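You operate a simulated robot arm through the tools that you are given. There is no shell and no other tool. Be economical: measure what you need, move in short steps, check, and stop when the job is done.

You are at the controls of a simulated two-armed robot. One attempt, no reset.

## Task
Pass the hose to your other hand and push it on to the adaptor.
Fine: pull the blind cap off into the grey cup first, holding the adaptor; hose home, then clamp tight; drop nothing on the floor.

Only the result counts: the job must be done as asked and must still hold three seconds after the hand-in. Knocking over, shifting, dropping, spilling or breaking anything else fails it. A push-on lid holds only when it is set on centred and level and pressed home; a screw cap is set on level and turned clockwise until tight.

## Robot
Two 6-joint arms with two-finger parallel grippers on one trunk, on a base that drives. Base frame: it is fixed to the floor where the robot stands at the start and does not move with it; the origin is under the middle of the robot, x ahead of it, y to its left, z up. Units: m, rad, N and s.
The left shoulder is at the start at [0.06, 0.187, 1.272], the right one opposite. With the tool pointing down near the work surface each hand reaches from about 0.1 to 0.58 m from the robot's upright axis, wherever it stands, measured 20 degrees to its own side. Places, roughly: gold nozzle (4x3x5 cm) [0.5, 0.2, 0.9]; grey cup [0.6, 0.2, 0.9]; mouth of the adaptor [0.5, 0, 1]. Payload 1.57 kg a hand.
The tool frame of a hand sits at the grasp point between the pads (the TCP): z along the fingers, y along the line on which they close. The tips reach 0.03 m beyond it. Largest opening 0.11 m; finger width 0.024, thickness 0.012; the body of the gripper, 0.048 by 0.112 m, starts 0.078 m behind the TCP.
Orientation is that of the tool frame in the base frame, as [roll, pitch, yaw] about the fixed x, y, z axes, in that order (R = Rz(yaw) Ry(pitch) Rx(roll)). With the fingers straight down and closing along the base's y, the tool's x points along the base's -x, its y along +y and its z along -z.

## Interface
- The arms move only by the tool step_arm. It takes "left_rows", "right_rows" or both (then of equal length, played together; a hand with none holds still); each is a list of rows, each an object (a shift or turn left out is 0, a gripper value left out holds the last) with "slide": the shift along the base's x, y, z in m, a list of three; "rotation": the turn, a rotation vector about the base's x, y, z in rad, a list of three; "jaw": the opening, from 0 (shut) to 1 (fully open). In form: [{"slide": [tx, ty, tz], "rotation": [rx, ry, rz], "jaw": jaw}, ...]. A call has 1 to 20 rows; each row is the pose to reach, as a shift and turn from the pose commanded when the call began. Each row takes 0.2 s and may step no farther than 0.05 m and 0.15 rad from the row before; otherwise, or with a gripper value out of range, the whole call is refused. Where a pose cannot be reached the arm comes as near as it can. A force on the tool above 90 N (or 10 N above the force at the start of the call, whichever is more), or a blocked arm, ends the call early, and 0.2 s more pass. The fingers move at their own pace (about 0.153 m/s each) and stop on an object; they squeeze with about 38 N. The grip force told is the motor's: it shows also when the fingers shut on nothing. Time passes only in rows, and 0.2 s behind the last, so rows that repeat a pose let the fingers close. The reply holds the time, the measured pose of the TCP, the force on the tool along the base axes, the opening and the grip force, in the units named above and with some noise, with the torque about the TCP (base axes, N m) and any sound that the robot's microphone picked up.
- Cameras (640 x 400 px; columns grow to the right, rows downward): "scene" is now at [0.0134, 0.0059, 1.8094]; the picture's right is [0.09, -1.00, -0.00], its down [-0.79, -0.07, -0.61] and it looks along [0.61, 0.05, -0.79] (base axes); focal length 265 px, centre (320, 200). "left" rides on the left gripper at [0.07, -0.016, -0.141] in its tool frame; the picture's right is [0.23, 0.97, 0.00], its down [-0.86, 0.20, -0.48] and it looks along [-0.47, 0.11, 0.88] (tool axes); focal length 222 px, centre (320, 200). "right" rides on the right gripper at [0.07, 0.016, -0.141] in its tool frame; the picture's right is [-0.23, 0.97, 0.00], its down [-0.86, -0.20, -0.48] and it looks along [-0.47, -0.11, 0.88] (tool axes); focal length 222 px, centre (320, 200). There is no depth. A picture from a camera that has moved, and an enlarged one, comes with that camera's place and axes in the base frame and with its lens.
- capture(camera): a new picture of that camera. The clock stands still meanwhile.
- move_column(by): slides the trunk up (or, below 0, down) by that many m; the arms and the scene camera ride with it, the base frame stays. It gives what a move gives, with no picture.
- base_move(legs): drives the robot by 1 to 6 legs, each [ahead, left, turn to the left] in m, m and rad, along the robot's own axes; the way and the turn of a leg run together, so that a leg with both is an arc; at most 1.5 m and 3.142 rad a leg. The arms and the cameras ride along, it lands a little off, and it stops where it bumps. It gives what a move gives.
- aim_head(pan, tilt): turns the head with the scene camera to pan (to the left, within 1.501 rad either way) and tilt (down, from -0.506 to 1.204), counted from straight ahead of the robot. It gives what a move gives.
- enlarge(camera, box): a new picture of the part [left, top, right, bottom] of that camera's present view, enlarged. The clock stands still meanwhile.
- hand_in(): hands the job in; it is judged then, once.

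Work in short steps. Places have to be worked out from the pictures, the camera data and where the tool is seen: move nearer, look again, correct. Check each grasp and each placing, and mend what went wrong. You have 120 turns and 108 pictures in all, those below and enlarged ones among them. Open the grippers and draw the arms clear of the work before you hand the job in, unless the task says otherwise; then end with one line.

The tools are called after "Emit:" as name(argument=value, ...) on one line, values as JSON. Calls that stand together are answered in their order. step_arm: Moves the arms, as the interface text tells. Its arguments: {"type":"object","properties":{"left_rows":{"type":"array"},"right_rows":{"type":"array"}},"required":[]} The other tools are called the same way: move_column (by) slides the trunk up or down; base_move (legs) drives the base; aim_head (pan, tilt) turns the head that bears the scene camera; capture (camera) takes a picture; enlarge (camera, box) takes an enlarged picture of a part of a camera's view; hand_in () hands the job in.

At the start:

```text
time_s: 0.0
left_eef_pos: [0.3669, 0.1736, 1.4046]
left_tool_rot: [3.141, 0.001, 3.142]
left_contact_force: [-0.2, 0.5, -1.0]
left_wrist_torque: [0.0, -0.03, -0.02]
left_opening: 0.1103
left_finger_force: 0.1
right_eef_pos: [0.3303, -0.0971, 1.4121]
right_tool_rot: [3.141, 0.0, -3.141]
right_contact_force: [-0.2, -0.3, 0.4]
right_wrist_torque: [0.02, 0.0, 0.0]
right_opening: 0.1098
right_finger_force: 0.1
trunk travel left (down, up): [-0.9, 0.09]
robot x, y, heading: [-0.0036, -0.003, -0.007]
head pan, tilt: [0.089, 0.916]
```

scene: 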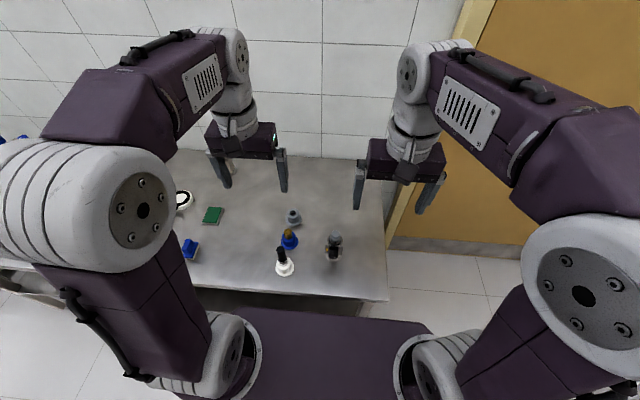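
right: 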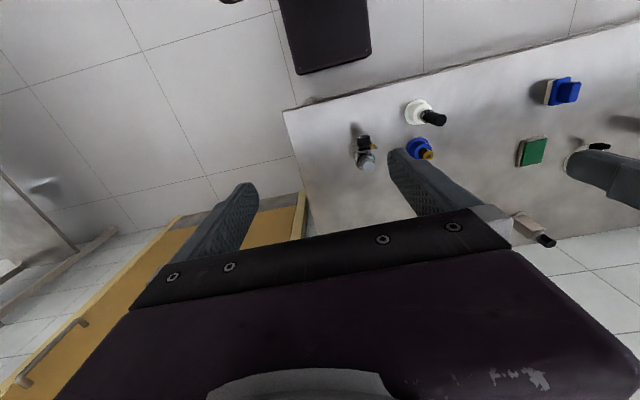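
left: 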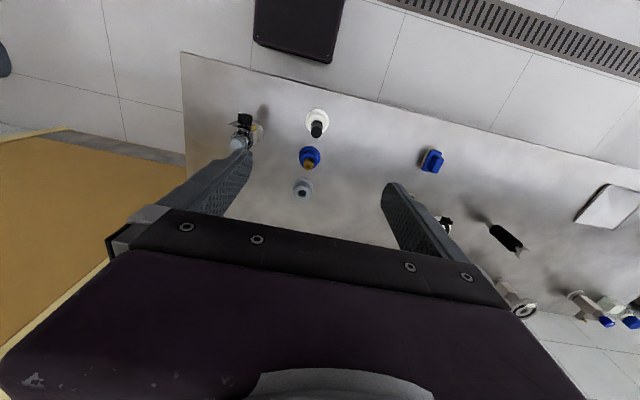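

I see several small items on the bench; I need a closer look at them before doing anything.

Emit:
enlarge(camera="scene", box=[240, 180, 380, 290])

Emit:
enlarge(camera="left", box=[200, 80, 360, 220])

Emit:
enlarge(camera="right", box=[320, 70, 480, 190])

```text
3.64 times, centred on (310, 235) of scene
camera zoom: at [0.0134, 0.0059, 1.8094], right [0.09, -1.0, 0.0], down [-0.79, -0.07, -0.61], along [0.61, 0.05, -0.79], focal length 963 px, centre (356, 73)
```

zoom: 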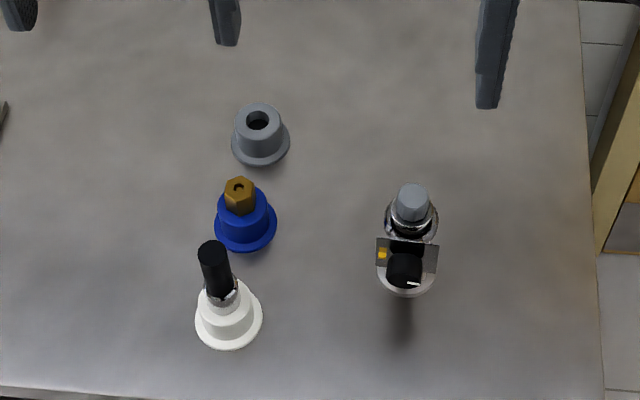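

```text
2.86 times, centred on (280, 150) of left
camera zoom: at [0.298, 0.1563, 1.5454], right [-0.23, 0.97, 0.0], down [0.86, 0.2, 0.48], along [0.47, 0.11, -0.88], focal length 635 px, centre (434, 343)
```

zoom: 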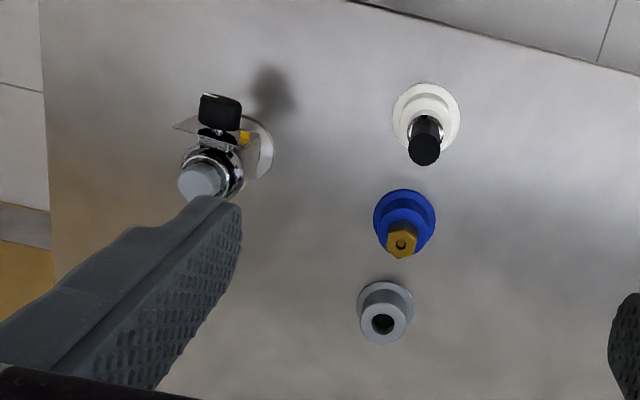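

```text
3.33 times, centred on (400, 130) of right
camera zoom: at [0.2593, -0.0825, 1.5534], right [0.23, 0.97, 0.0], down [0.86, -0.2, 0.48], along [0.47, -0.11, -0.88], focal length 740 px, centre (53, 433)
```

zoom: 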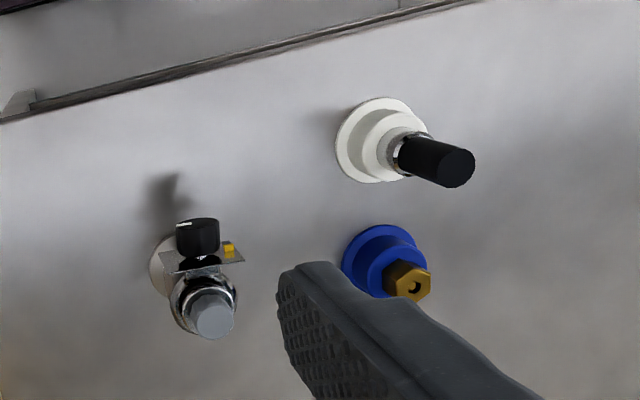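

The adaptor seems to be an upright pipe with a grey cap and a screw clamp. I zoom on each item from the several cameras.

Emit:
enlarge(camera="scene", box=[315, 222, 355, 272])

Emit:
enlarge(camera="right", box=[345, 120, 395, 180])

Emit:
enlarge(camera="left", box=[400, 130, 640, 340])

```text
8.00 times, centred on (335, 247) of scene
camera zoom: at [0.0134, 0.0059, 1.8094], right [0.09, -1.0, 0.0], down [-0.79, -0.07, -0.61], along [0.61, 0.05, -0.79], focal length 2119 px, centre (200, -176)
```

zoom: 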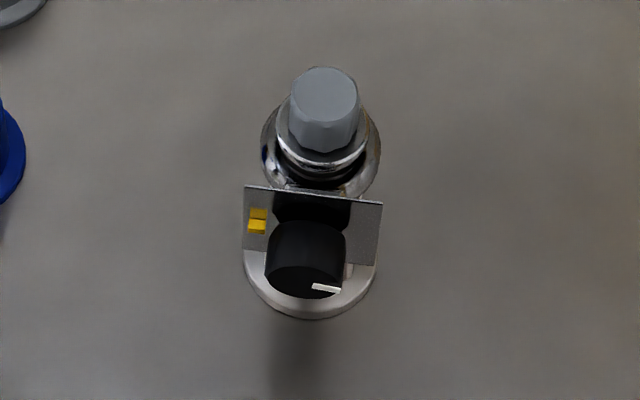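

```text
6.67 times, centred on (370, 150) of right
camera zoom: at [0.2593, -0.0825, 1.5534], right [0.23, 0.97, 0.0], down [0.86, -0.2, 0.48], along [0.47, -0.11, -0.88], focal length 1481 px, centre (-13, 533)
```

zoom: 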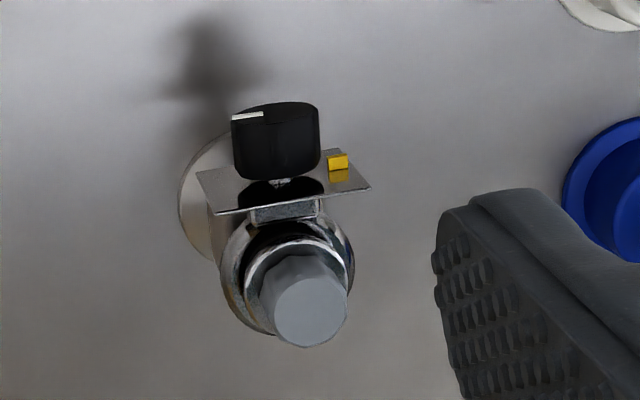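

```text
1.90 times, centred on (520, 235) of left
camera zoom: at [0.298, 0.1563, 1.5454], right [-0.23, 0.97, 0.0], down [0.86, 0.2, 0.48], along [0.47, 0.11, -0.88], focal length 423 px, centre (-61, 133)
```

zoom: 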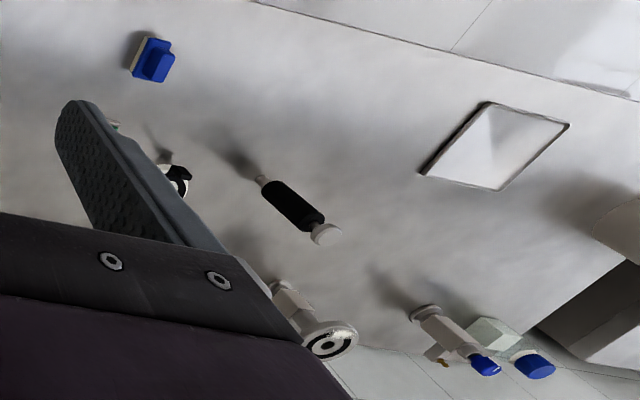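

Next I zoom on the black and gold pieces to determine which is the hose.

Emit:
enlarge(camera="scene", box=[265, 222, 310, 282])

Emit:
enlarge(camera="right", box=[400, 90, 450, 165])

Emit:
enlarge(camera="left", box=[285, 100, 335, 210])

```text
6.67 times, centred on (288, 252) of scene
camera zoom: at [0.0134, 0.0059, 1.8094], right [0.09, -1.0, 0.0], down [-0.79, -0.07, -0.61], along [0.61, 0.05, -0.79], focal length 1766 px, centre (537, -147)
```

zoom: 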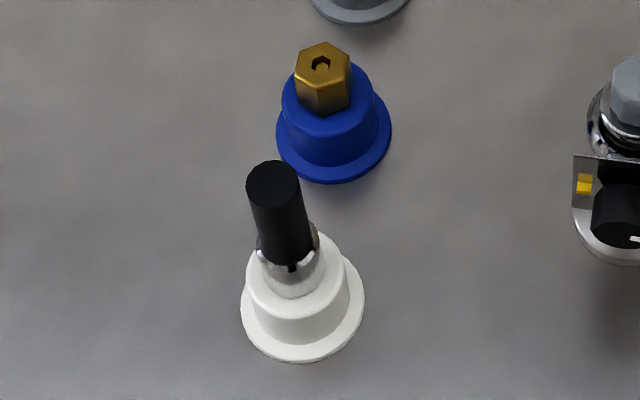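

```text
5.33 times, centred on (425, 128) of right
camera zoom: at [0.2593, -0.0825, 1.5534], right [0.23, 0.97, 0.0], down [0.86, -0.2, 0.48], along [0.47, -0.11, -0.88], focal length 1185 px, centre (-240, 587)
```

zoom: 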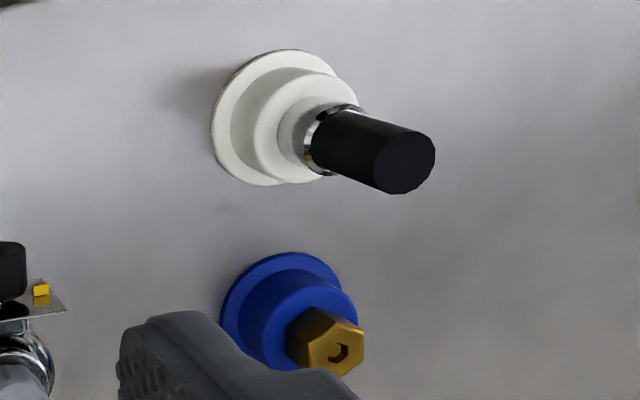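

```text
3.64 times, centred on (310, 155) of left
camera zoom: at [0.298, 0.1563, 1.5454], right [-0.23, 0.97, 0.0], down [0.86, 0.2, 0.48], along [0.47, 0.11, -0.88], focal length 808 px, centre (356, 364)
```

zoom: 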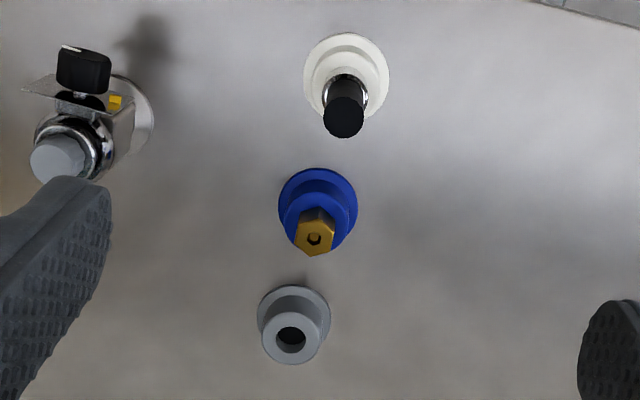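

The hose is the black piece with the chrome end in the white holder (top near [0.416, 0.175, 0.99]), and the cup is near [0.65, 0.18, 0.875], a bit out of reach. I check the clearance between the robot and bench by tilting the head down.

Emit:
aim_head(pan=0.0, tilt=1.2)

Emit:
capture(camera="scene")

```text
time_s: 0.8
left_eef_pos: [0.3676, 0.1742, 1.4045]
left_tool_rot: [3.14, 0.0, 3.141]
left_contact_force: [-0.2, -0.3, 0.9]
left_wrist_torque: [0.02, -0.01, 0.04]
left_opening: 0.1104
left_finger_force: 0.0
right_eef_pos: [0.3287, -0.0974, 1.4122]
right_tool_rot: [3.142, 0.0, 3.141]
right_contact_force: [-0.7, 0.4, 0.2]
right_wrist_torque: [-0.02, 0.0, -0.01]
right_opening: 0.1099
right_finger_force: 0.2
trunk travel left (down, up): [-0.9, 0.09]
robot x, y, heading: [0.0003, -0.0005, 0.002]
head pan, tilt: [0.0, 1.201]
```

```text
95 pictures are left
camera scene: at [-0.005, -0.0006, 1.7909], right [0.0, -1.0, 0.0], down [-0.93, 0.0, -0.36], along [0.36, 0.0, -0.93], focal length 265 px, centre (320, 200)
```

scene: 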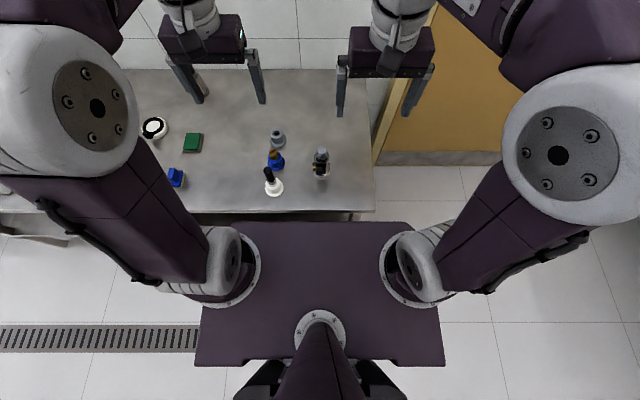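

The bench edge is at x≈0.32 and the trunk plate's front at about 0.17, so there is room; I drive ahead by 0.1 m.

Emit:
base_move(legs=[[0.1, 0.0, 0.0]])

Emit:
aim_head(pan=0.0, tilt=1.0)

Emit:
capture(camera="scene")

```text
time_s: 1.9
left_eef_pos: [0.4573, 0.1746, 1.406]
left_tool_rot: [3.141, 0.008, -3.139]
left_contact_force: [-0.4, 0.7, -0.4]
left_wrist_torque: [-0.02, -0.05, 0.0]
left_opening: 0.11
left_finger_force: 0.1
right_eef_pos: [0.4203, -0.0972, 1.4144]
right_tool_rot: [3.141, 0.006, -3.138]
right_contact_force: [-0.7, -0.2, -0.9]
right_wrist_torque: [-0.03, -0.04, 0.04]
right_opening: 0.1099
right_finger_force: 0.0
trunk travel left (down, up): [-0.9, 0.09]
robot x, y, heading: [0.0987, 0.0025, 0.006]
head pan, tilt: [0.0, 1.201]
```

```text
time_s: 2.7
left_eef_pos: [0.4642, 0.1761, 1.4032]
left_tool_rot: [3.141, 0.0, -3.14]
left_contact_force: [0.9, 0.6, -0.9]
left_wrist_torque: [0.01, 0.01, -0.05]
left_opening: 0.11
left_finger_force: 0.1
right_eef_pos: [0.427, -0.0968, 1.4125]
right_tool_rot: [-3.14, 0.002, -3.137]
right_contact_force: [-0.2, -0.5, -1.0]
right_wrist_torque: [0.0, 0.03, 0.0]
right_opening: 0.1101
right_finger_force: 0.1
trunk travel left (down, up): [-0.9, 0.09]
robot x, y, heading: [0.0976, 0.0032, 0.004]
head pan, tilt: [0.0, 1.0]
```

```text
94 pictures are left
camera scene: at [0.1056, -0.0004, 1.8034], right [0.0, -1.0, 0.0], down [-0.84, 0.0, -0.54], along [0.54, 0.0, -0.84], focal length 265 px, centre (320, 200)
```

scene: 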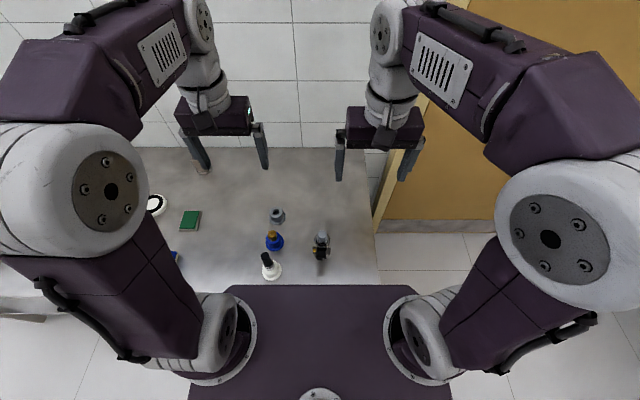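

Now I rotate the right hand to horizontal (pointing +y, closing along x) at the right of the adaptor, to look at it from the side.

Emit:
step_arm(right_rows=[{"slide": [0.005, -0.02, -0.02], "rotation": [0.081, 0.081, -0.081]}, {"slide": [0.01, -0.04, -0.04], "rotation": [0.162, 0.162, -0.162]}, {"slide": [0.015, -0.06, -0.06], "rotation": [0.243, 0.243, -0.243]}, {"slide": [0.02, -0.08, -0.08], "rotation": [0.324, 0.324, -0.324]}, {"slide": [0.025, -0.1, -0.1], "rotation": [0.405, 0.405, -0.405]}, {"slide": [0.03, -0.12, -0.12], "rotation": [0.486, 0.486, -0.486]}, {"slide": [0.035, -0.125, -0.14], "rotation": [0.567, 0.567, -0.567]}, {"slide": [0.04, -0.13, -0.16], "rotation": [0.648, 0.648, -0.648]}, {"slide": [0.043, -0.13, -0.18], "rotation": [0.729, 0.729, -0.729]}, {"slide": [0.043, -0.13, -0.2], "rotation": [0.81, 0.81, -0.81]}, {"slide": [0.043, -0.13, -0.22], "rotation": [0.891, 0.891, -0.891]}, {"slide": [0.043, -0.13, -0.24], "rotation": [0.972, 0.972, -0.972]}, {"slide": [0.043, -0.13, -0.26], "rotation": [1.053, 1.053, -1.053]}, {"slide": [0.043, -0.13, -0.28], "rotation": [1.134, 1.134, -1.134]}, {"slide": [0.043, -0.13, -0.3], "rotation": [1.209, 1.209, -1.209]}, {"slide": [0.043, -0.13, -0.34], "rotation": [1.209, 1.209, -1.209]}])

Emit:
capture(camera="right")

Emit:
capture(camera="scene")

```text
time_s: 6.1
left_eef_pos: [0.4662, 0.1745, 1.4039]
left_tool_rot: [3.14, 0.0, -3.14]
left_contact_force: [-0.6, -0.6, 0.5]
left_wrist_torque: [0.01, 0.03, 0.0]
left_opening: 0.11
left_finger_force: 0.0
right_eef_pos: [0.4737, -0.2279, 1.0753]
right_tool_rot: [1.302, -1.57, -2.875]
right_contact_force: [-1.0, 0.5, -0.3]
right_wrist_torque: [0.04, 0.04, 0.0]
right_opening: 0.11
right_finger_force: 0.1
trunk travel left (down, up): [-0.9, 0.09]
robot x, y, heading: [0.0986, -0.0031, -0.003]
head pan, tilt: [0.0, 1.0]
```

```text
93 pictures are left
camera right: at [0.4894, -0.3702, 1.1442], right [0.97, 0.0, -0.23], down [-0.2, -0.48, -0.86], along [-0.11, 0.88, -0.47], focal length 222 px, centre (320, 200)
```

right: 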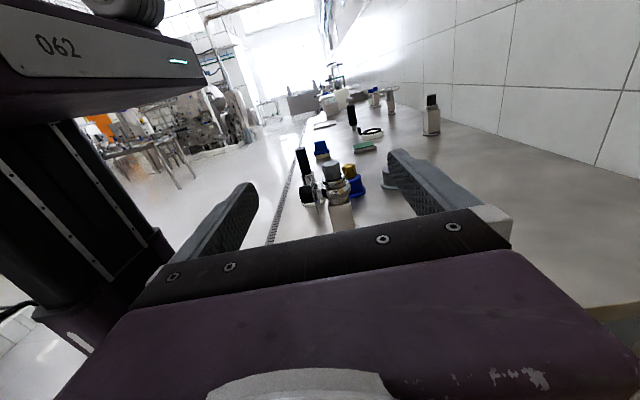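

```text
92 pictures are left
camera scene: at [0.1077, -0.0009, 1.8035], right [0.0, -1.0, 0.0], down [-0.84, 0.0, -0.54], along [0.54, 0.0, -0.84], focal length 265 px, centre (320, 200)
```

scene: 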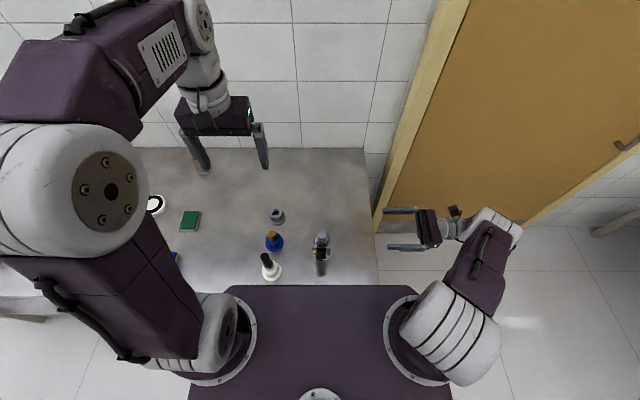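

Reached nicely. I zoom the right wrist camera on the adaptor and the other pieces.

Emit:
enlarge(camera="right", box=[285, 140, 405, 240])

Emit:
enlarge(camera="scene", box=[250, 195, 350, 295])

```text
4.00 times, centred on (345, 190) of right
camera zoom: at [0.4894, -0.3702, 1.1442], right [0.97, 0.0, -0.23], down [-0.2, -0.48, -0.86], along [-0.11, 0.88, -0.47], focal length 888 px, centre (220, 240)
```

zoom: 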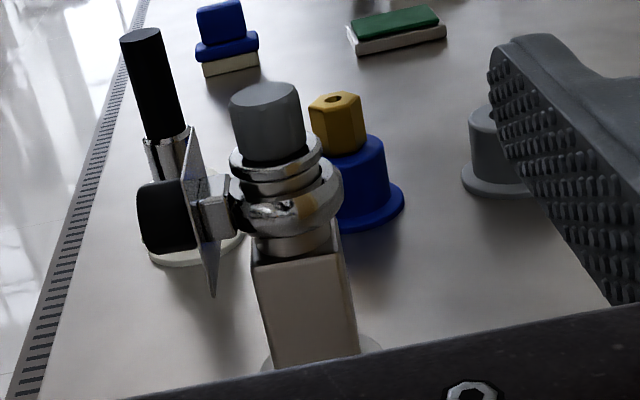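

```text
4.00 times, centred on (300, 245) of scene
camera zoom: at [0.1077, -0.0009, 1.8035], right [0.0, -1.0, 0.0], down [-0.84, 0.0, -0.54], along [0.54, 0.0, -0.84], focal length 1059 px, centre (400, 20)
```

zoom: 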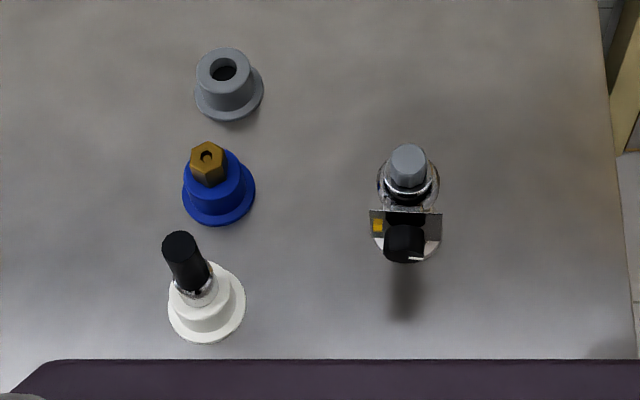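

The adaptor is a square post (top ≈0.94) on a disc, with clamp ring at z≈0.965 and cap at z 0.985–1.013, at about [0.482, -0.007]. I check the cup opening and the cap up close for sizes.

Emit:
enlarge(camera="scene", box=[264, 200, 294, 230])

Emit:
enlarge(camera="scene", box=[305, 228, 337, 264])

Emit:
enlarge(camera="left", box=[200, 60, 400, 200])

```text
13.33 times, centred on (279, 215) of scene
camera zoom: at [0.1077, -0.0009, 1.8035], right [0.0, -1.0, 0.0], down [-0.84, 0.0, -0.54], along [0.54, 0.0, -0.84], focal length 3531 px, centre (867, 0)
```

zoom: 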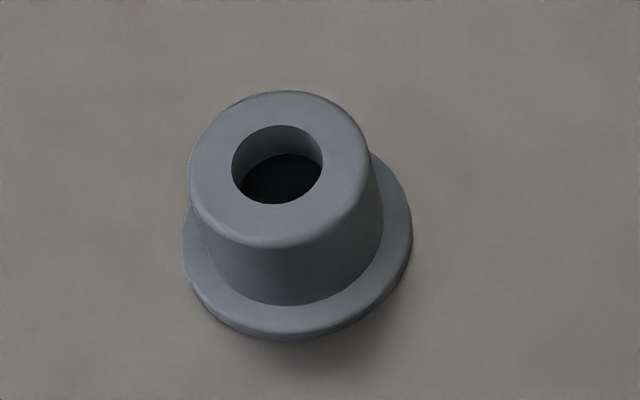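

```text
11.11 times, centred on (321, 246) of scene
camera zoom: at [0.1077, -0.0009, 1.8035], right [0.0, -1.0, 0.0], down [-0.84, 0.0, -0.54], along [0.54, 0.0, -0.84], focal length 2943 px, centre (309, -311)
```

zoom: 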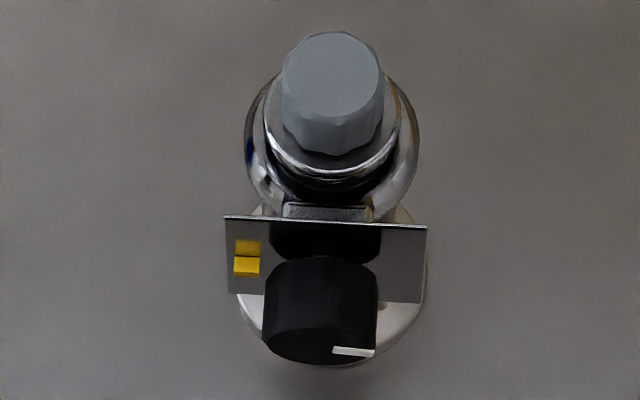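

```text
2.86 times, centred on (300, 130) of left
camera zoom: at [0.3963, 0.1569, 1.5455], right [-0.23, 0.97, 0.0], down [0.85, 0.2, 0.48], along [0.47, 0.11, -0.88], focal length 635 px, centre (377, 400)
```

zoom: 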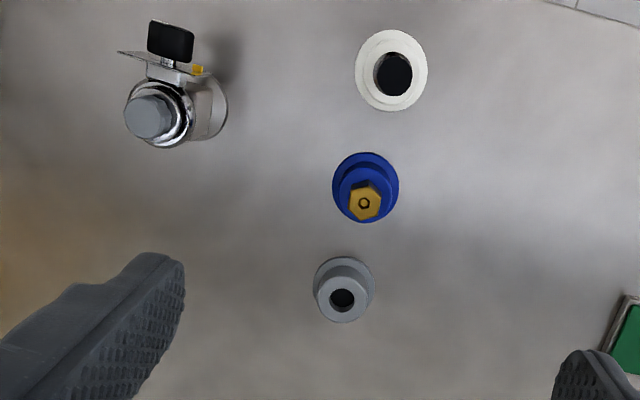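

The cap probably has a narrower plug that fits the cup hole. First the right hand takes the post: set the jaw narrower, go down to z≈0.897, then look.

Emit:
step_arm(right_rows=[{"slide": [0.004, 0, -0.045], "jaw": 0.68}, {"slide": [0.008, 0, -0.09]}, {"slide": [0.008, 0, -0.135]}, {"slide": [0.008, 0.0, -0.178]}, {"slide": [0.008, 0.04, -0.178]}, {"slide": [0.008, 0.08, -0.178]}, {"slide": [0.008, 0.12, -0.178]}])

Emit:
capture(camera="right")

Emit:
enlarge(camera="scene", box=[290, 215, 400, 285])

```text
time_s: 7.7
left_eef_pos: [0.4638, 0.1749, 1.4031]
left_tool_rot: [-3.14, 0.001, -3.14]
left_contact_force: [0.3, 0.0, 0.2]
left_wrist_torque: [0.03, 0.0, 0.0]
left_opening: 0.1102
left_finger_force: 0.1
right_eef_pos: [0.4598, -0.1069, 0.9524]
right_tool_rot: [1.75, -1.567, 2.961]
right_contact_force: [-1.2, 0.8, 0.2]
right_wrist_torque: [-0.01, 0.0, -0.01]
right_opening: 0.0748
right_finger_force: 0.1
right hand out of reach, approached as far as the arm can: row 1, 2, 3, 4, 5, 6, 7
trunk travel left (down, up): [-0.9, 0.09]
robot x, y, heading: [0.096, -0.002, 0.001]
head pan, tilt: [0.0, 1.0]
```

```text
86 pictures are left
camera right: at [0.4757, -0.2491, 1.0225], right [0.97, 0.0, -0.22], down [-0.2, -0.48, -0.86], along [-0.11, 0.88, -0.47], focal length 222 px, centre (320, 200)
```

right: 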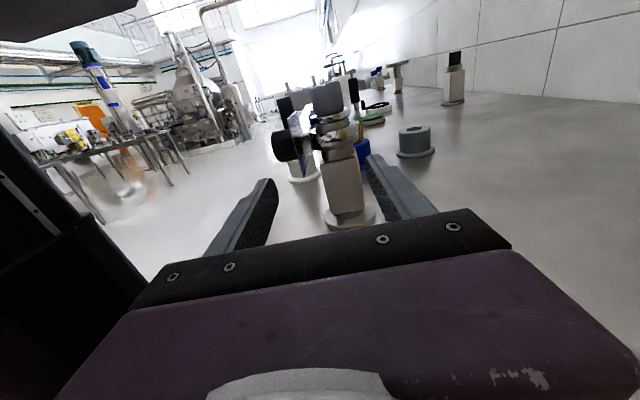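

```text
5.71 times, centred on (345, 250) of scene
camera zoom: at [0.1059, -0.0011, 1.8034], right [0.0, -1.0, 0.0], down [-0.84, 0.0, -0.54], along [0.54, 0.0, -0.84], focal length 1513 px, centre (177, -86)
```

zoom: 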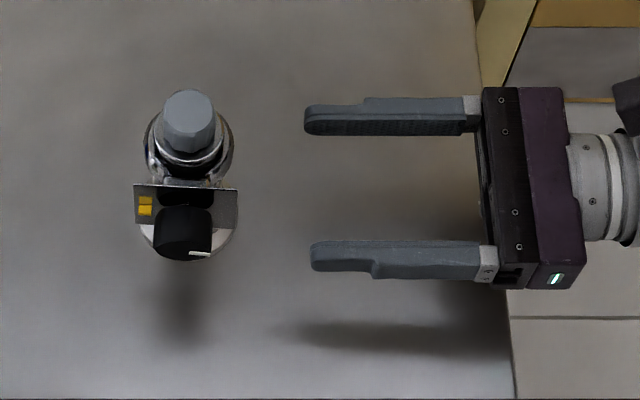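

The trunk is too high for the low horizontal grip. I raise the right hand in compensation and then lower the trunk by 0.12 m.

Emit:
step_arm(right_rows=[{"slide": [0.0, -0.03, 0.04]}, {"slide": [0.0, -0.05, 0.08]}, {"slide": [0.0, -0.05, 0.12]}])

Emit:
move_column(by=-0.12)

Emit:
capture(camera="right")

```text
time_s: 8.5
left_eef_pos: [0.4644, 0.1747, 1.4034]
left_tool_rot: [-3.142, 0.0, -3.14]
left_contact_force: [-0.5, 0.0, 0.0]
left_wrist_torque: [-0.01, 0.02, 0.01]
left_opening: 0.11
left_finger_force: 0.1
right_eef_pos: [0.4569, -0.1568, 1.0766]
right_tool_rot: [2.015, -1.565, 2.696]
right_contact_force: [0.2, 1.1, 0.4]
right_wrist_torque: [-0.01, 0.0, 0.04]
right_opening: 0.0746
right_finger_force: 0.1
trunk travel left (down, up): [-0.9, 0.09]
robot x, y, heading: [0.097, -0.0029, 0.002]
head pan, tilt: [0.0, 1.0]
```

```text
time_s: 10.0
left_eef_pos: [0.465, 0.1752, 1.2839]
left_tool_rot: [-3.141, -0.001, -3.14]
left_contact_force: [-0.4, -0.7, 0.0]
left_wrist_torque: [-0.04, 0.03, 0.0]
left_opening: 0.1101
left_finger_force: 0.0
right_eef_pos: [0.459, -0.1568, 0.9558]
right_tool_rot: [1.716, -1.568, 2.994]
right_contact_force: [0.8, -0.5, 0.1]
right_wrist_torque: [-0.01, 0.03, 0.02]
right_opening: 0.0748
right_finger_force: 0.1
trunk travel left (down, up): [-0.78, 0.21]
robot x, y, heading: [0.0998, -0.0024, 0.003]
head pan, tilt: [0.0, 1.0]
```

```text
84 pictures are left
camera right: at [0.4729, -0.2997, 1.0254], right [0.97, 0.0, -0.22], down [-0.2, -0.48, -0.86], along [-0.11, 0.88, -0.47], focal length 222 px, centre (320, 200)
```

right: 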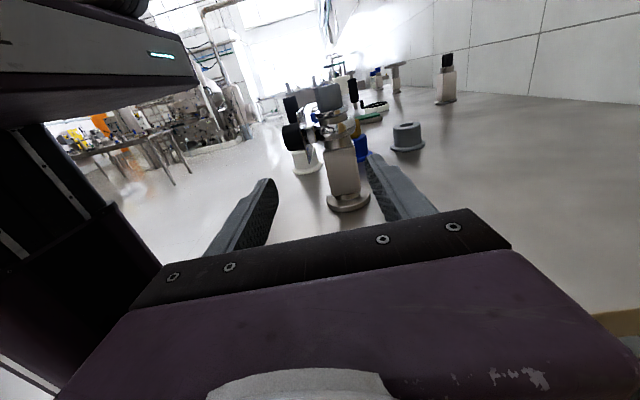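

Now move x to 0.479, z to 0.897 and advance partway.

Emit:
step_arm(right_rows=[{"slide": [0.01, 0, -0.03]}, {"slide": [0.02, 0, -0.058]}, {"slide": [0.02, 0.04, -0.058]}, {"slide": [0.02, 0.06, -0.058]}])

Emit:
enlarge(camera="right", box=[220, 60, 460, 230])

Emit:
enlarge(camera="scene", box=[290, 180, 400, 280])

```text
time_s: 10.8
left_eef_pos: [0.4654, 0.1681, 1.284]
left_tool_rot: [3.139, 0.002, 3.14]
left_contact_force: [0.1, 0.1, 0.9]
left_wrist_torque: [0.04, -0.06, -0.02]
left_opening: 0.1101
left_finger_force: 0.0
right_eef_pos: [0.4774, -0.1283, 0.8964]
right_tool_rot: [2.587, -1.559, 2.118]
right_contact_force: [-0.1, 0.6, 0.1]
right_wrist_torque: [0.02, 0.01, -0.03]
right_opening: 0.0746
right_finger_force: 0.1
trunk travel left (down, up): [-0.78, 0.21]
robot x, y, heading: [0.0966, -0.0038, 0.0]
head pan, tilt: [0.0, 1.0]
stopped in row 4 (right hand): the force on the tool passed its limit at 115 N (the readings are from after the stop); the commanded pose is now the measured one
```

```text
2.35 times, centred on (340, 145) of right
camera zoom: at [0.4925, -0.2708, 0.9683], right [0.98, -0.01, -0.22], down [-0.2, -0.49, -0.85], along [-0.1, 0.87, -0.48], focal length 523 px, centre (273, 329)
```

zoom: 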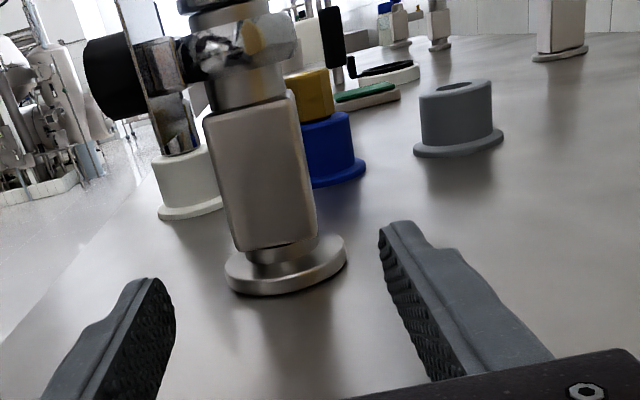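

```text
4.00 times, centred on (345, 230) of scene
camera zoom: at [0.1057, -0.0067, 1.6834], right [0.0, -1.0, 0.0], down [-0.84, 0.0, -0.54], along [0.54, 0.0, -0.84], focal length 1059 px, centre (220, 80)
```

zoom: 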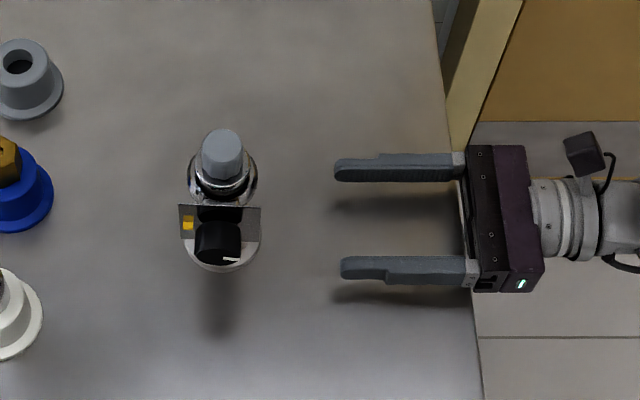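

The wrist bumped the bench edge. I back off and tilt the hand down by 0.4 rad so that the wrist rides higher.

Emit:
step_arm(right_rows=[{"slide": [0, -0.03, 0.02], "rotation": [-0.1, 0, 0]}, {"slide": [0, -0.04, 0.03], "rotation": [-0.22, 0, 0]}, {"slide": [0, -0.04, 0.03], "rotation": [-0.34, 0, 0]}, {"slide": [0, -0.04, 0.02], "rotation": [-0.45, 0, 0]}, {"slide": [0, -0.02, 0.01], "rotation": [-0.45, 0, 0]}, {"slide": [0, 0.02, 0.01], "rotation": [-0.45, 0, 0]}, {"slide": [0, 0.05, 0.01], "rotation": [-0.45, 0, 0]}, {"slide": [0, 0.07, 0.01], "rotation": [-0.45, 0, 0]}])

Emit:
enlarge(camera="right", box=[180, 20, 500, 230])

Emit:
enlarge(camera="scene", box=[290, 180, 400, 280])

```text
time_s: 12.6
left_eef_pos: [0.4643, 0.1738, 1.2835]
left_tool_rot: [3.141, 0.0, -3.141]
left_contact_force: [0.3, 0.3, -0.1]
left_wrist_torque: [-0.02, -0.03, 0.01]
left_opening: 0.1098
left_finger_force: 0.0
right_eef_pos: [0.4828, -0.0544, 0.9072]
right_tool_rot: [3.122, -1.105, 1.582]
right_contact_force: [-0.6, -0.9, 0.1]
right_wrist_torque: [0.01, 0.0, -0.01]
right_opening: 0.0748
right_finger_force: 0.0
trunk travel left (down, up): [-0.78, 0.21]
robot x, y, heading: [0.093, 0.0006, -0.003]
head pan, tilt: [0.0, 1.0]
```

```text
1.90 times, centred on (340, 125) of right
camera zoom: at [0.4964, -0.151, 1.0322], right [0.98, -0.11, -0.19], down [-0.2, -0.81, -0.55], along [-0.1, 0.58, -0.81], focal length 423 px, centre (282, 343)
```

zoom: 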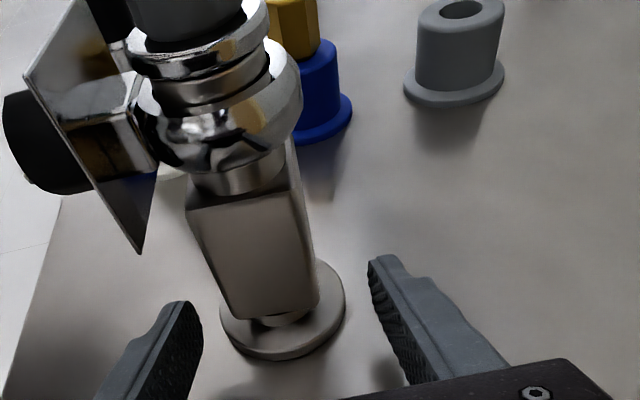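

```text
4.00 times, centred on (345, 230) of scene
camera zoom: at [0.1072, -0.0002, 1.6834], right [0.0, -1.0, 0.0], down [-0.84, 0.0, -0.54], along [0.54, 0.0, -0.84], focal length 1059 px, centre (220, 80)
```

zoom: 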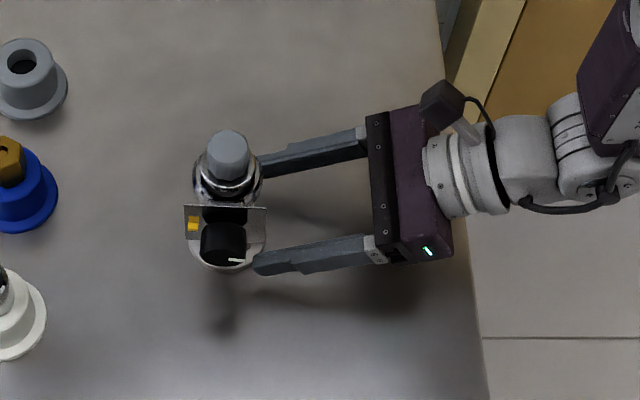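

Post is centred near x=0.477. I narrow the jaw to ~0.056, shift −5 mm in x, lower slightly and advance to y≈−0.014, then look before closing.

Emit:
step_arm(right_rows=[{"slide": [-0.005, 0, -0.005], "jaw": 0.52}, {"slide": [-0.005, 0.02, -0.007]}, {"slide": [-0.005, 0.04, -0.007]}])

Emit:
enlarge(camera="right", box=[180, 20, 500, 230])

```text
time_s: 13.4
left_eef_pos: [0.4654, 0.1754, 1.284]
left_tool_rot: [-3.14, 0.0, -3.14]
left_contact_force: [-0.9, -0.7, -0.2]
left_wrist_torque: [-0.03, -0.01, 0.01]
left_opening: 0.11
left_finger_force: 0.2
right_eef_pos: [0.4737, -0.0151, 0.9029]
right_tool_rot: [3.12, -1.105, 1.584]
right_contact_force: [-1.2, 0.1, 0.7]
right_wrist_torque: [0.02, -0.01, 0.01]
right_opening: 0.057
right_finger_force: 0.2
trunk travel left (down, up): [-0.78, 0.21]
robot x, y, heading: [0.0975, 0.0001, -0.004]
head pan, tilt: [0.0, 1.0]
```

```text
1.90 times, centred on (340, 125) of right
camera zoom: at [0.488, -0.111, 1.0273], right [0.98, -0.11, -0.19], down [-0.2, -0.81, -0.55], along [-0.1, 0.58, -0.81], focal length 423 px, centre (282, 343)
```

zoom: 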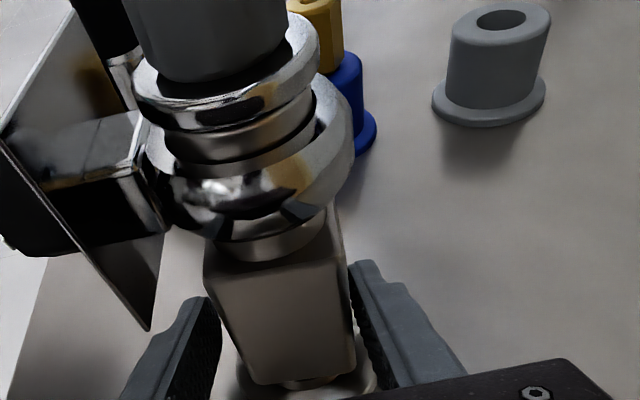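

The right pad is nearer to the post than the left, so I shift +4 mm in x and close.

Emit:
step_arm(right_rows=[{"slide": [0.004, 0, 0]}, {"slide": [0.004, 0, 0], "jaw": 0.42}, {"slide": [0.004, 0, 0], "jaw": 0.36}, {"slide": [0.004, 0, 0], "jaw": 0.3}, {"slide": [0.004, 0, 0], "jaw": 0.0}, {"slide": [0.004, 0, 0], "jaw": 0.0}])

Emit:
enlarge(camera="right", box=[180, 20, 500, 230])

Emit:
enlarge(camera="scene", box=[290, 180, 370, 280])

```text
time_s: 14.8
left_eef_pos: [0.4654, 0.1739, 1.284]
left_tool_rot: [3.14, 0.001, -3.141]
left_contact_force: [-0.2, -0.8, -0.6]
left_wrist_torque: [-0.02, 0.03, 0.01]
left_opening: 0.1099
left_finger_force: 0.1
right_eef_pos: [0.4783, -0.0142, 0.9012]
right_tool_rot: [3.123, -1.106, 1.587]
right_contact_force: [-0.5, 1.7, 2.5]
right_wrist_torque: [0.11, 0.16, -0.05]
right_opening: 0.0419
right_finger_force: 37.8
trunk travel left (down, up): [-0.78, 0.21]
robot x, y, heading: [0.0997, -0.0023, -0.004]
head pan, tilt: [0.0, 1.0]
```

```text
1.90 times, centred on (340, 125) of right
camera zoom: at [0.4924, -0.1113, 1.0263], right [0.98, -0.11, -0.19], down [-0.2, -0.81, -0.55], along [-0.1, 0.58, -0.81], focal length 423 px, centre (282, 343)
```

zoom: 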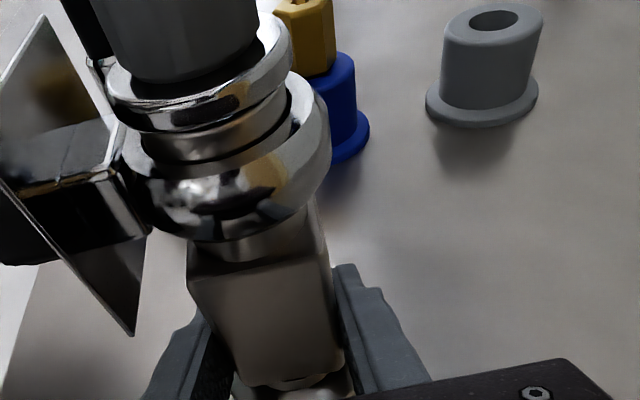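

```text
4.00 times, centred on (330, 230) of scene
camera zoom: at [0.1069, -0.0004, 1.6834], right [0.0, -1.0, 0.0], down [-0.84, 0.0, -0.54], along [0.54, 0.0, -0.84], focal length 1059 px, centre (280, 80)
```

zoom: 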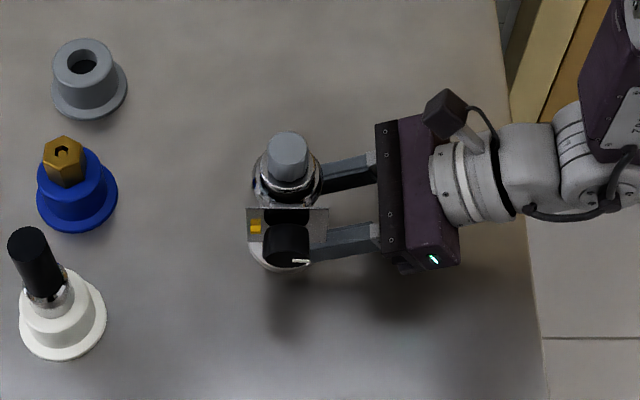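

Firmly held (opening 0.042, 38 N). Now bring the left hand above the cap at about [0.480, −0.006], stopping at z≈1.10.

Emit:
step_arm(left_rows=[{"slide": [0.003, -0.04, -0.02], "jaw": 0.65}, {"slide": [0.006, -0.08, -0.04]}, {"slide": [0.01, -0.12, -0.06]}, {"slide": [0.015, -0.16, -0.09]}, {"slide": [0.015, -0.18, -0.12]}, {"slide": [0.015, -0.18, -0.16]}, {"slide": [0.015, -0.18, -0.184]}, {"slide": [0.015, -0.18, -0.184]}])

Emit:
capture(camera="left")

Emit:
capture(camera="right")

Emit:
capture(camera="scene")

```text
refused: row 4 steps farther than a row can; nothing moved
```

```text
76 pictures are left
camera left: at [0.3962, 0.1565, 1.4254], right [-0.23, 0.97, 0.0], down [0.86, 0.2, 0.48], along [0.47, 0.11, -0.88], focal length 222 px, centre (320, 200)
```

left: 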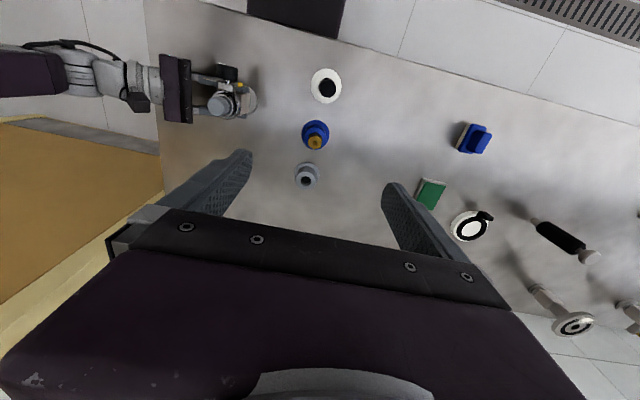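

```text
75 pictures are left
camera right: at [0.4924, -0.1113, 1.0263], right [0.98, -0.11, -0.19], down [-0.2, -0.81, -0.55], along [-0.1, 0.58, -0.81], focal length 222 px, centre (320, 200)
```

right: 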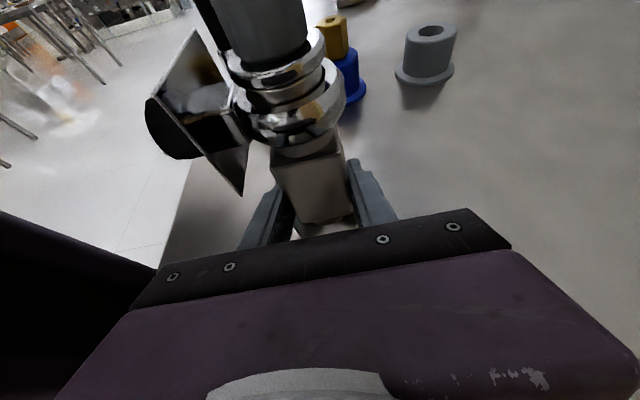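

```text
74 pictures are left
camera scene: at [0.1069, -0.0004, 1.6834], right [0.0, -1.0, 0.0], down [-0.84, 0.0, -0.54], along [0.54, 0.0, -0.84], focal length 265 px, centre (320, 200)
```

scene: 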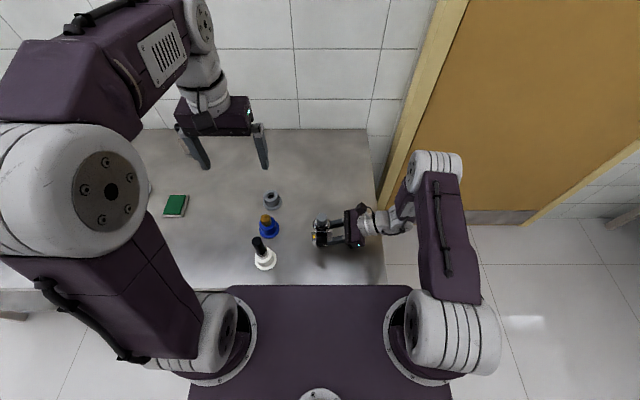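

The move was refused because a step was too long; I repeat with smaller steps.

Emit:
step_arm(left_rows=[{"slide": [0.003, -0.035, -0.02], "jaw": 0.65}, {"slide": [0.006, -0.07, -0.04]}, {"slide": [0.01, -0.105, -0.06]}, {"slide": [0.015, -0.14, -0.085]}, {"slide": [0.015, -0.17, -0.115]}, {"slide": [0.015, -0.18, -0.15]}, {"slide": [0.015, -0.18, -0.184]}, {"slide": [0.015, -0.18, -0.184]}])

Emit:
capture(camera="left")

Emit:
enlarge(camera="scene", box=[270, 130, 390, 260])

```text
time_s: 16.6
left_eef_pos: [0.4813, -0.0063, 1.0991]
left_tool_rot: [3.141, 0.001, 3.141]
left_contact_force: [0.6, 0.1, 0.0]
left_wrist_torque: [-0.02, 0.0, 0.0]
left_opening: 0.0717
left_finger_force: 0.1
right_eef_pos: [0.4789, -0.0156, 0.9011]
right_tool_rot: [3.119, -1.106, 1.586]
right_contact_force: [-0.2, 1.2, 3.1]
right_wrist_torque: [0.04, 0.19, 0.01]
right_opening: 0.0418
right_finger_force: 38.0
trunk travel left (down, up): [-0.78, 0.21]
robot x, y, heading: [0.0971, 0.0005, -0.004]
head pan, tilt: [0.0, 1.0]
```

```text
73 pictures are left
camera left: at [0.4114, -0.0244, 1.2409], right [-0.23, 0.97, 0.0], down [0.85, 0.2, 0.48], along [0.47, 0.11, -0.88], focal length 222 px, centre (320, 200)
```

left: 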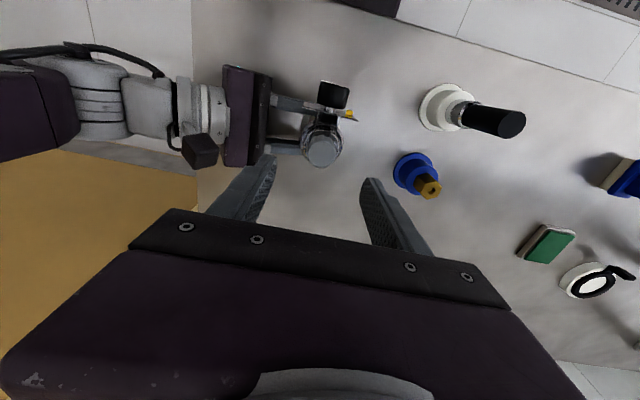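

```text
3.08 times, centred on (330, 195) of scene
camera zoom: at [0.1065, -0.0006, 1.6834], right [0.0, -1.0, 0.0], down [-0.84, 0.0, -0.54], along [0.54, 0.0, -0.84], focal length 815 px, centre (289, 215)
```

zoom: 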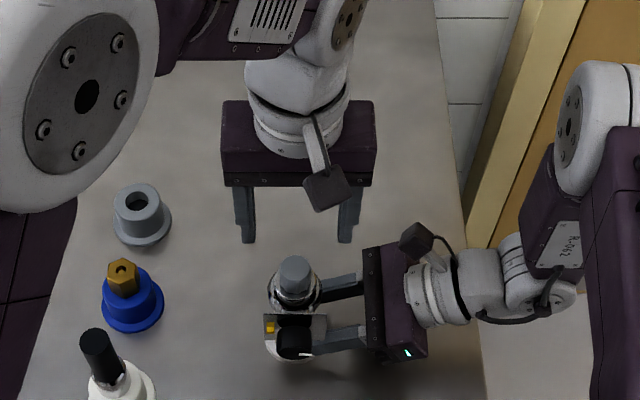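

Left camera puts the cap at [0.477, −0.008, 1.014], matching. I descend to TCP z≈1.02 and check.

Emit:
step_arm(left_rows=[{"slide": [-0.003, -0.002, -0.04], "jaw": 0.55}, {"slide": [-0.003, -0.002, -0.065]}, {"slide": [-0.003, -0.002, -0.078]}])

Emit:
enlarge(camera="left", box=[180, 60, 460, 260])

Emit:
enlarge(camera="right", box=[140, 0, 400, 160])

Emit:
enlarge(camera="scene", box=[280, 180, 370, 260])

```text
time_s: 17.4
left_eef_pos: [0.4781, -0.0075, 1.022]
left_tool_rot: [-3.141, 0.001, -3.14]
left_contact_force: [0.3, 0.3, -0.5]
left_wrist_torque: [0.03, -0.01, 0.03]
left_opening: 0.0606
left_finger_force: 0.0
right_eef_pos: [0.4782, -0.0154, 0.9009]
right_tool_rot: [3.12, -1.107, 1.583]
right_contact_force: [-1.0, 0.7, 3.7]
right_wrist_torque: [0.01, 0.22, 0.02]
right_opening: 0.0419
right_finger_force: 37.7
trunk travel left (down, up): [-0.78, 0.21]
robot x, y, heading: [0.0979, 0.001, 0.002]
head pan, tilt: [0.0, 1.0]
```

```text
2.00 times, centred on (320, 160) of left
camera zoom: at [0.4091, -0.0253, 1.1635], right [-0.23, 0.97, 0.0], down [0.85, 0.2, 0.48], along [0.47, 0.11, -0.88], focal length 444 px, centre (320, 280)
```

zoom: 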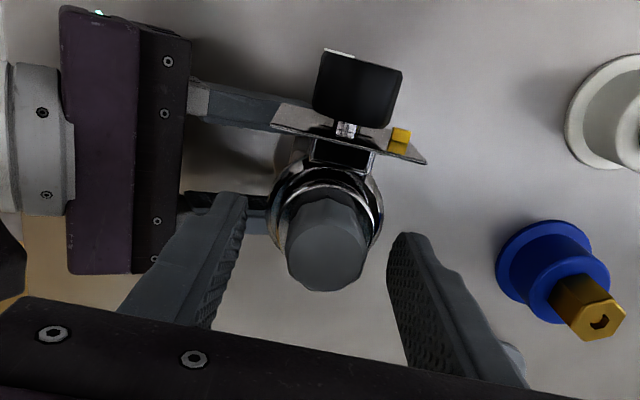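

```text
2.46 times, centred on (270, 80) of right
camera zoom: at [0.4924, -0.1116, 1.0263], right [0.98, -0.11, -0.19], down [-0.2, -0.81, -0.55], along [-0.1, 0.58, -0.81], focal length 547 px, centre (443, 495)
```

zoom: 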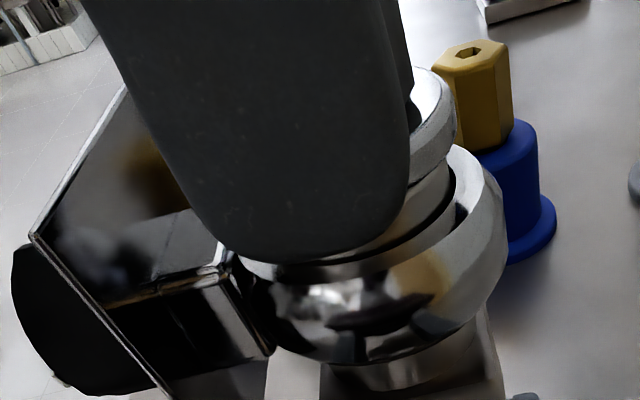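

```text
5.00 times, centred on (325, 220) of scene
camera zoom: at [0.1068, -0.0009, 1.6834], right [0.0, -1.0, 0.0], down [-0.84, 0.0, -0.54], along [0.54, 0.0, -0.84], focal length 1324 px, centre (295, 100)
```

zoom: 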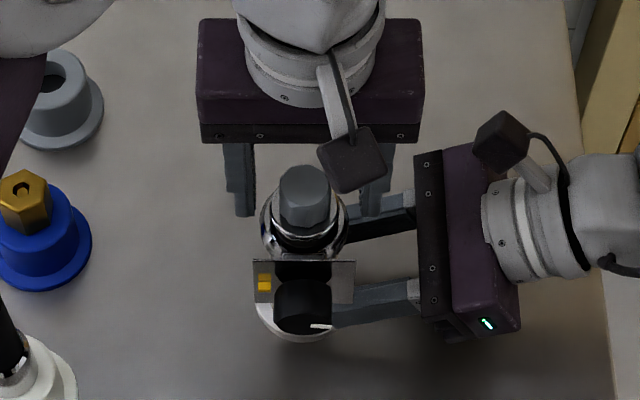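

Aligned within a millimetre. Close the left hand on the cap.

Emit:
step_arm(left_rows=[{"jaw": 0.4}, {"jaw": 0.3}, {"jaw": 0.0}, {"jaw": 0.0}])

Emit:
enlarge(camera="left", box=[180, 60, 460, 260])

```text
time_s: 18.4
left_eef_pos: [0.4778, -0.0069, 1.0218]
left_tool_rot: [3.138, -0.001, -3.141]
left_contact_force: [3.1, 16.5, 1.5]
left_wrist_torque: [1.02, -0.18, 0.01]
left_opening: 0.0285
left_finger_force: 38.0
right_eef_pos: [0.4769, -0.0153, 0.9012]
right_tool_rot: [3.118, -1.105, 1.586]
right_contact_force: [-1.9, -15.6, 5.3]
right_wrist_torque: [0.9, 0.12, 0.04]
right_opening: 0.0417
right_finger_force: 38.5
trunk travel left (down, up): [-0.78, 0.21]
robot x, y, heading: [0.1019, -0.001, -0.005]
head pan, tilt: [0.0, 1.0]
```

```text
2.00 times, centred on (320, 160) of left
camera zoom: at [0.4087, -0.0245, 1.1636], right [-0.23, 0.97, 0.0], down [0.86, 0.2, 0.48], along [0.47, 0.11, -0.88], focal length 444 px, centre (320, 280)
```

zoom: 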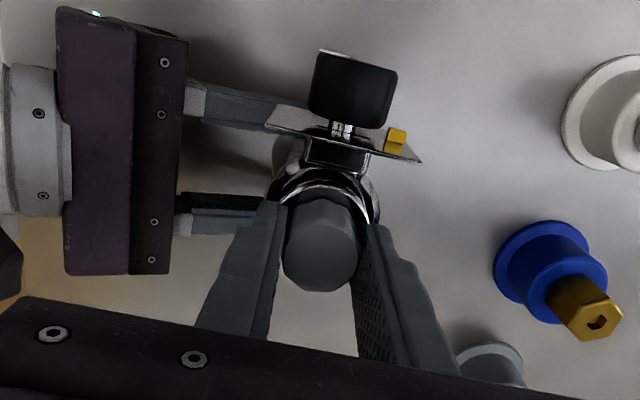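

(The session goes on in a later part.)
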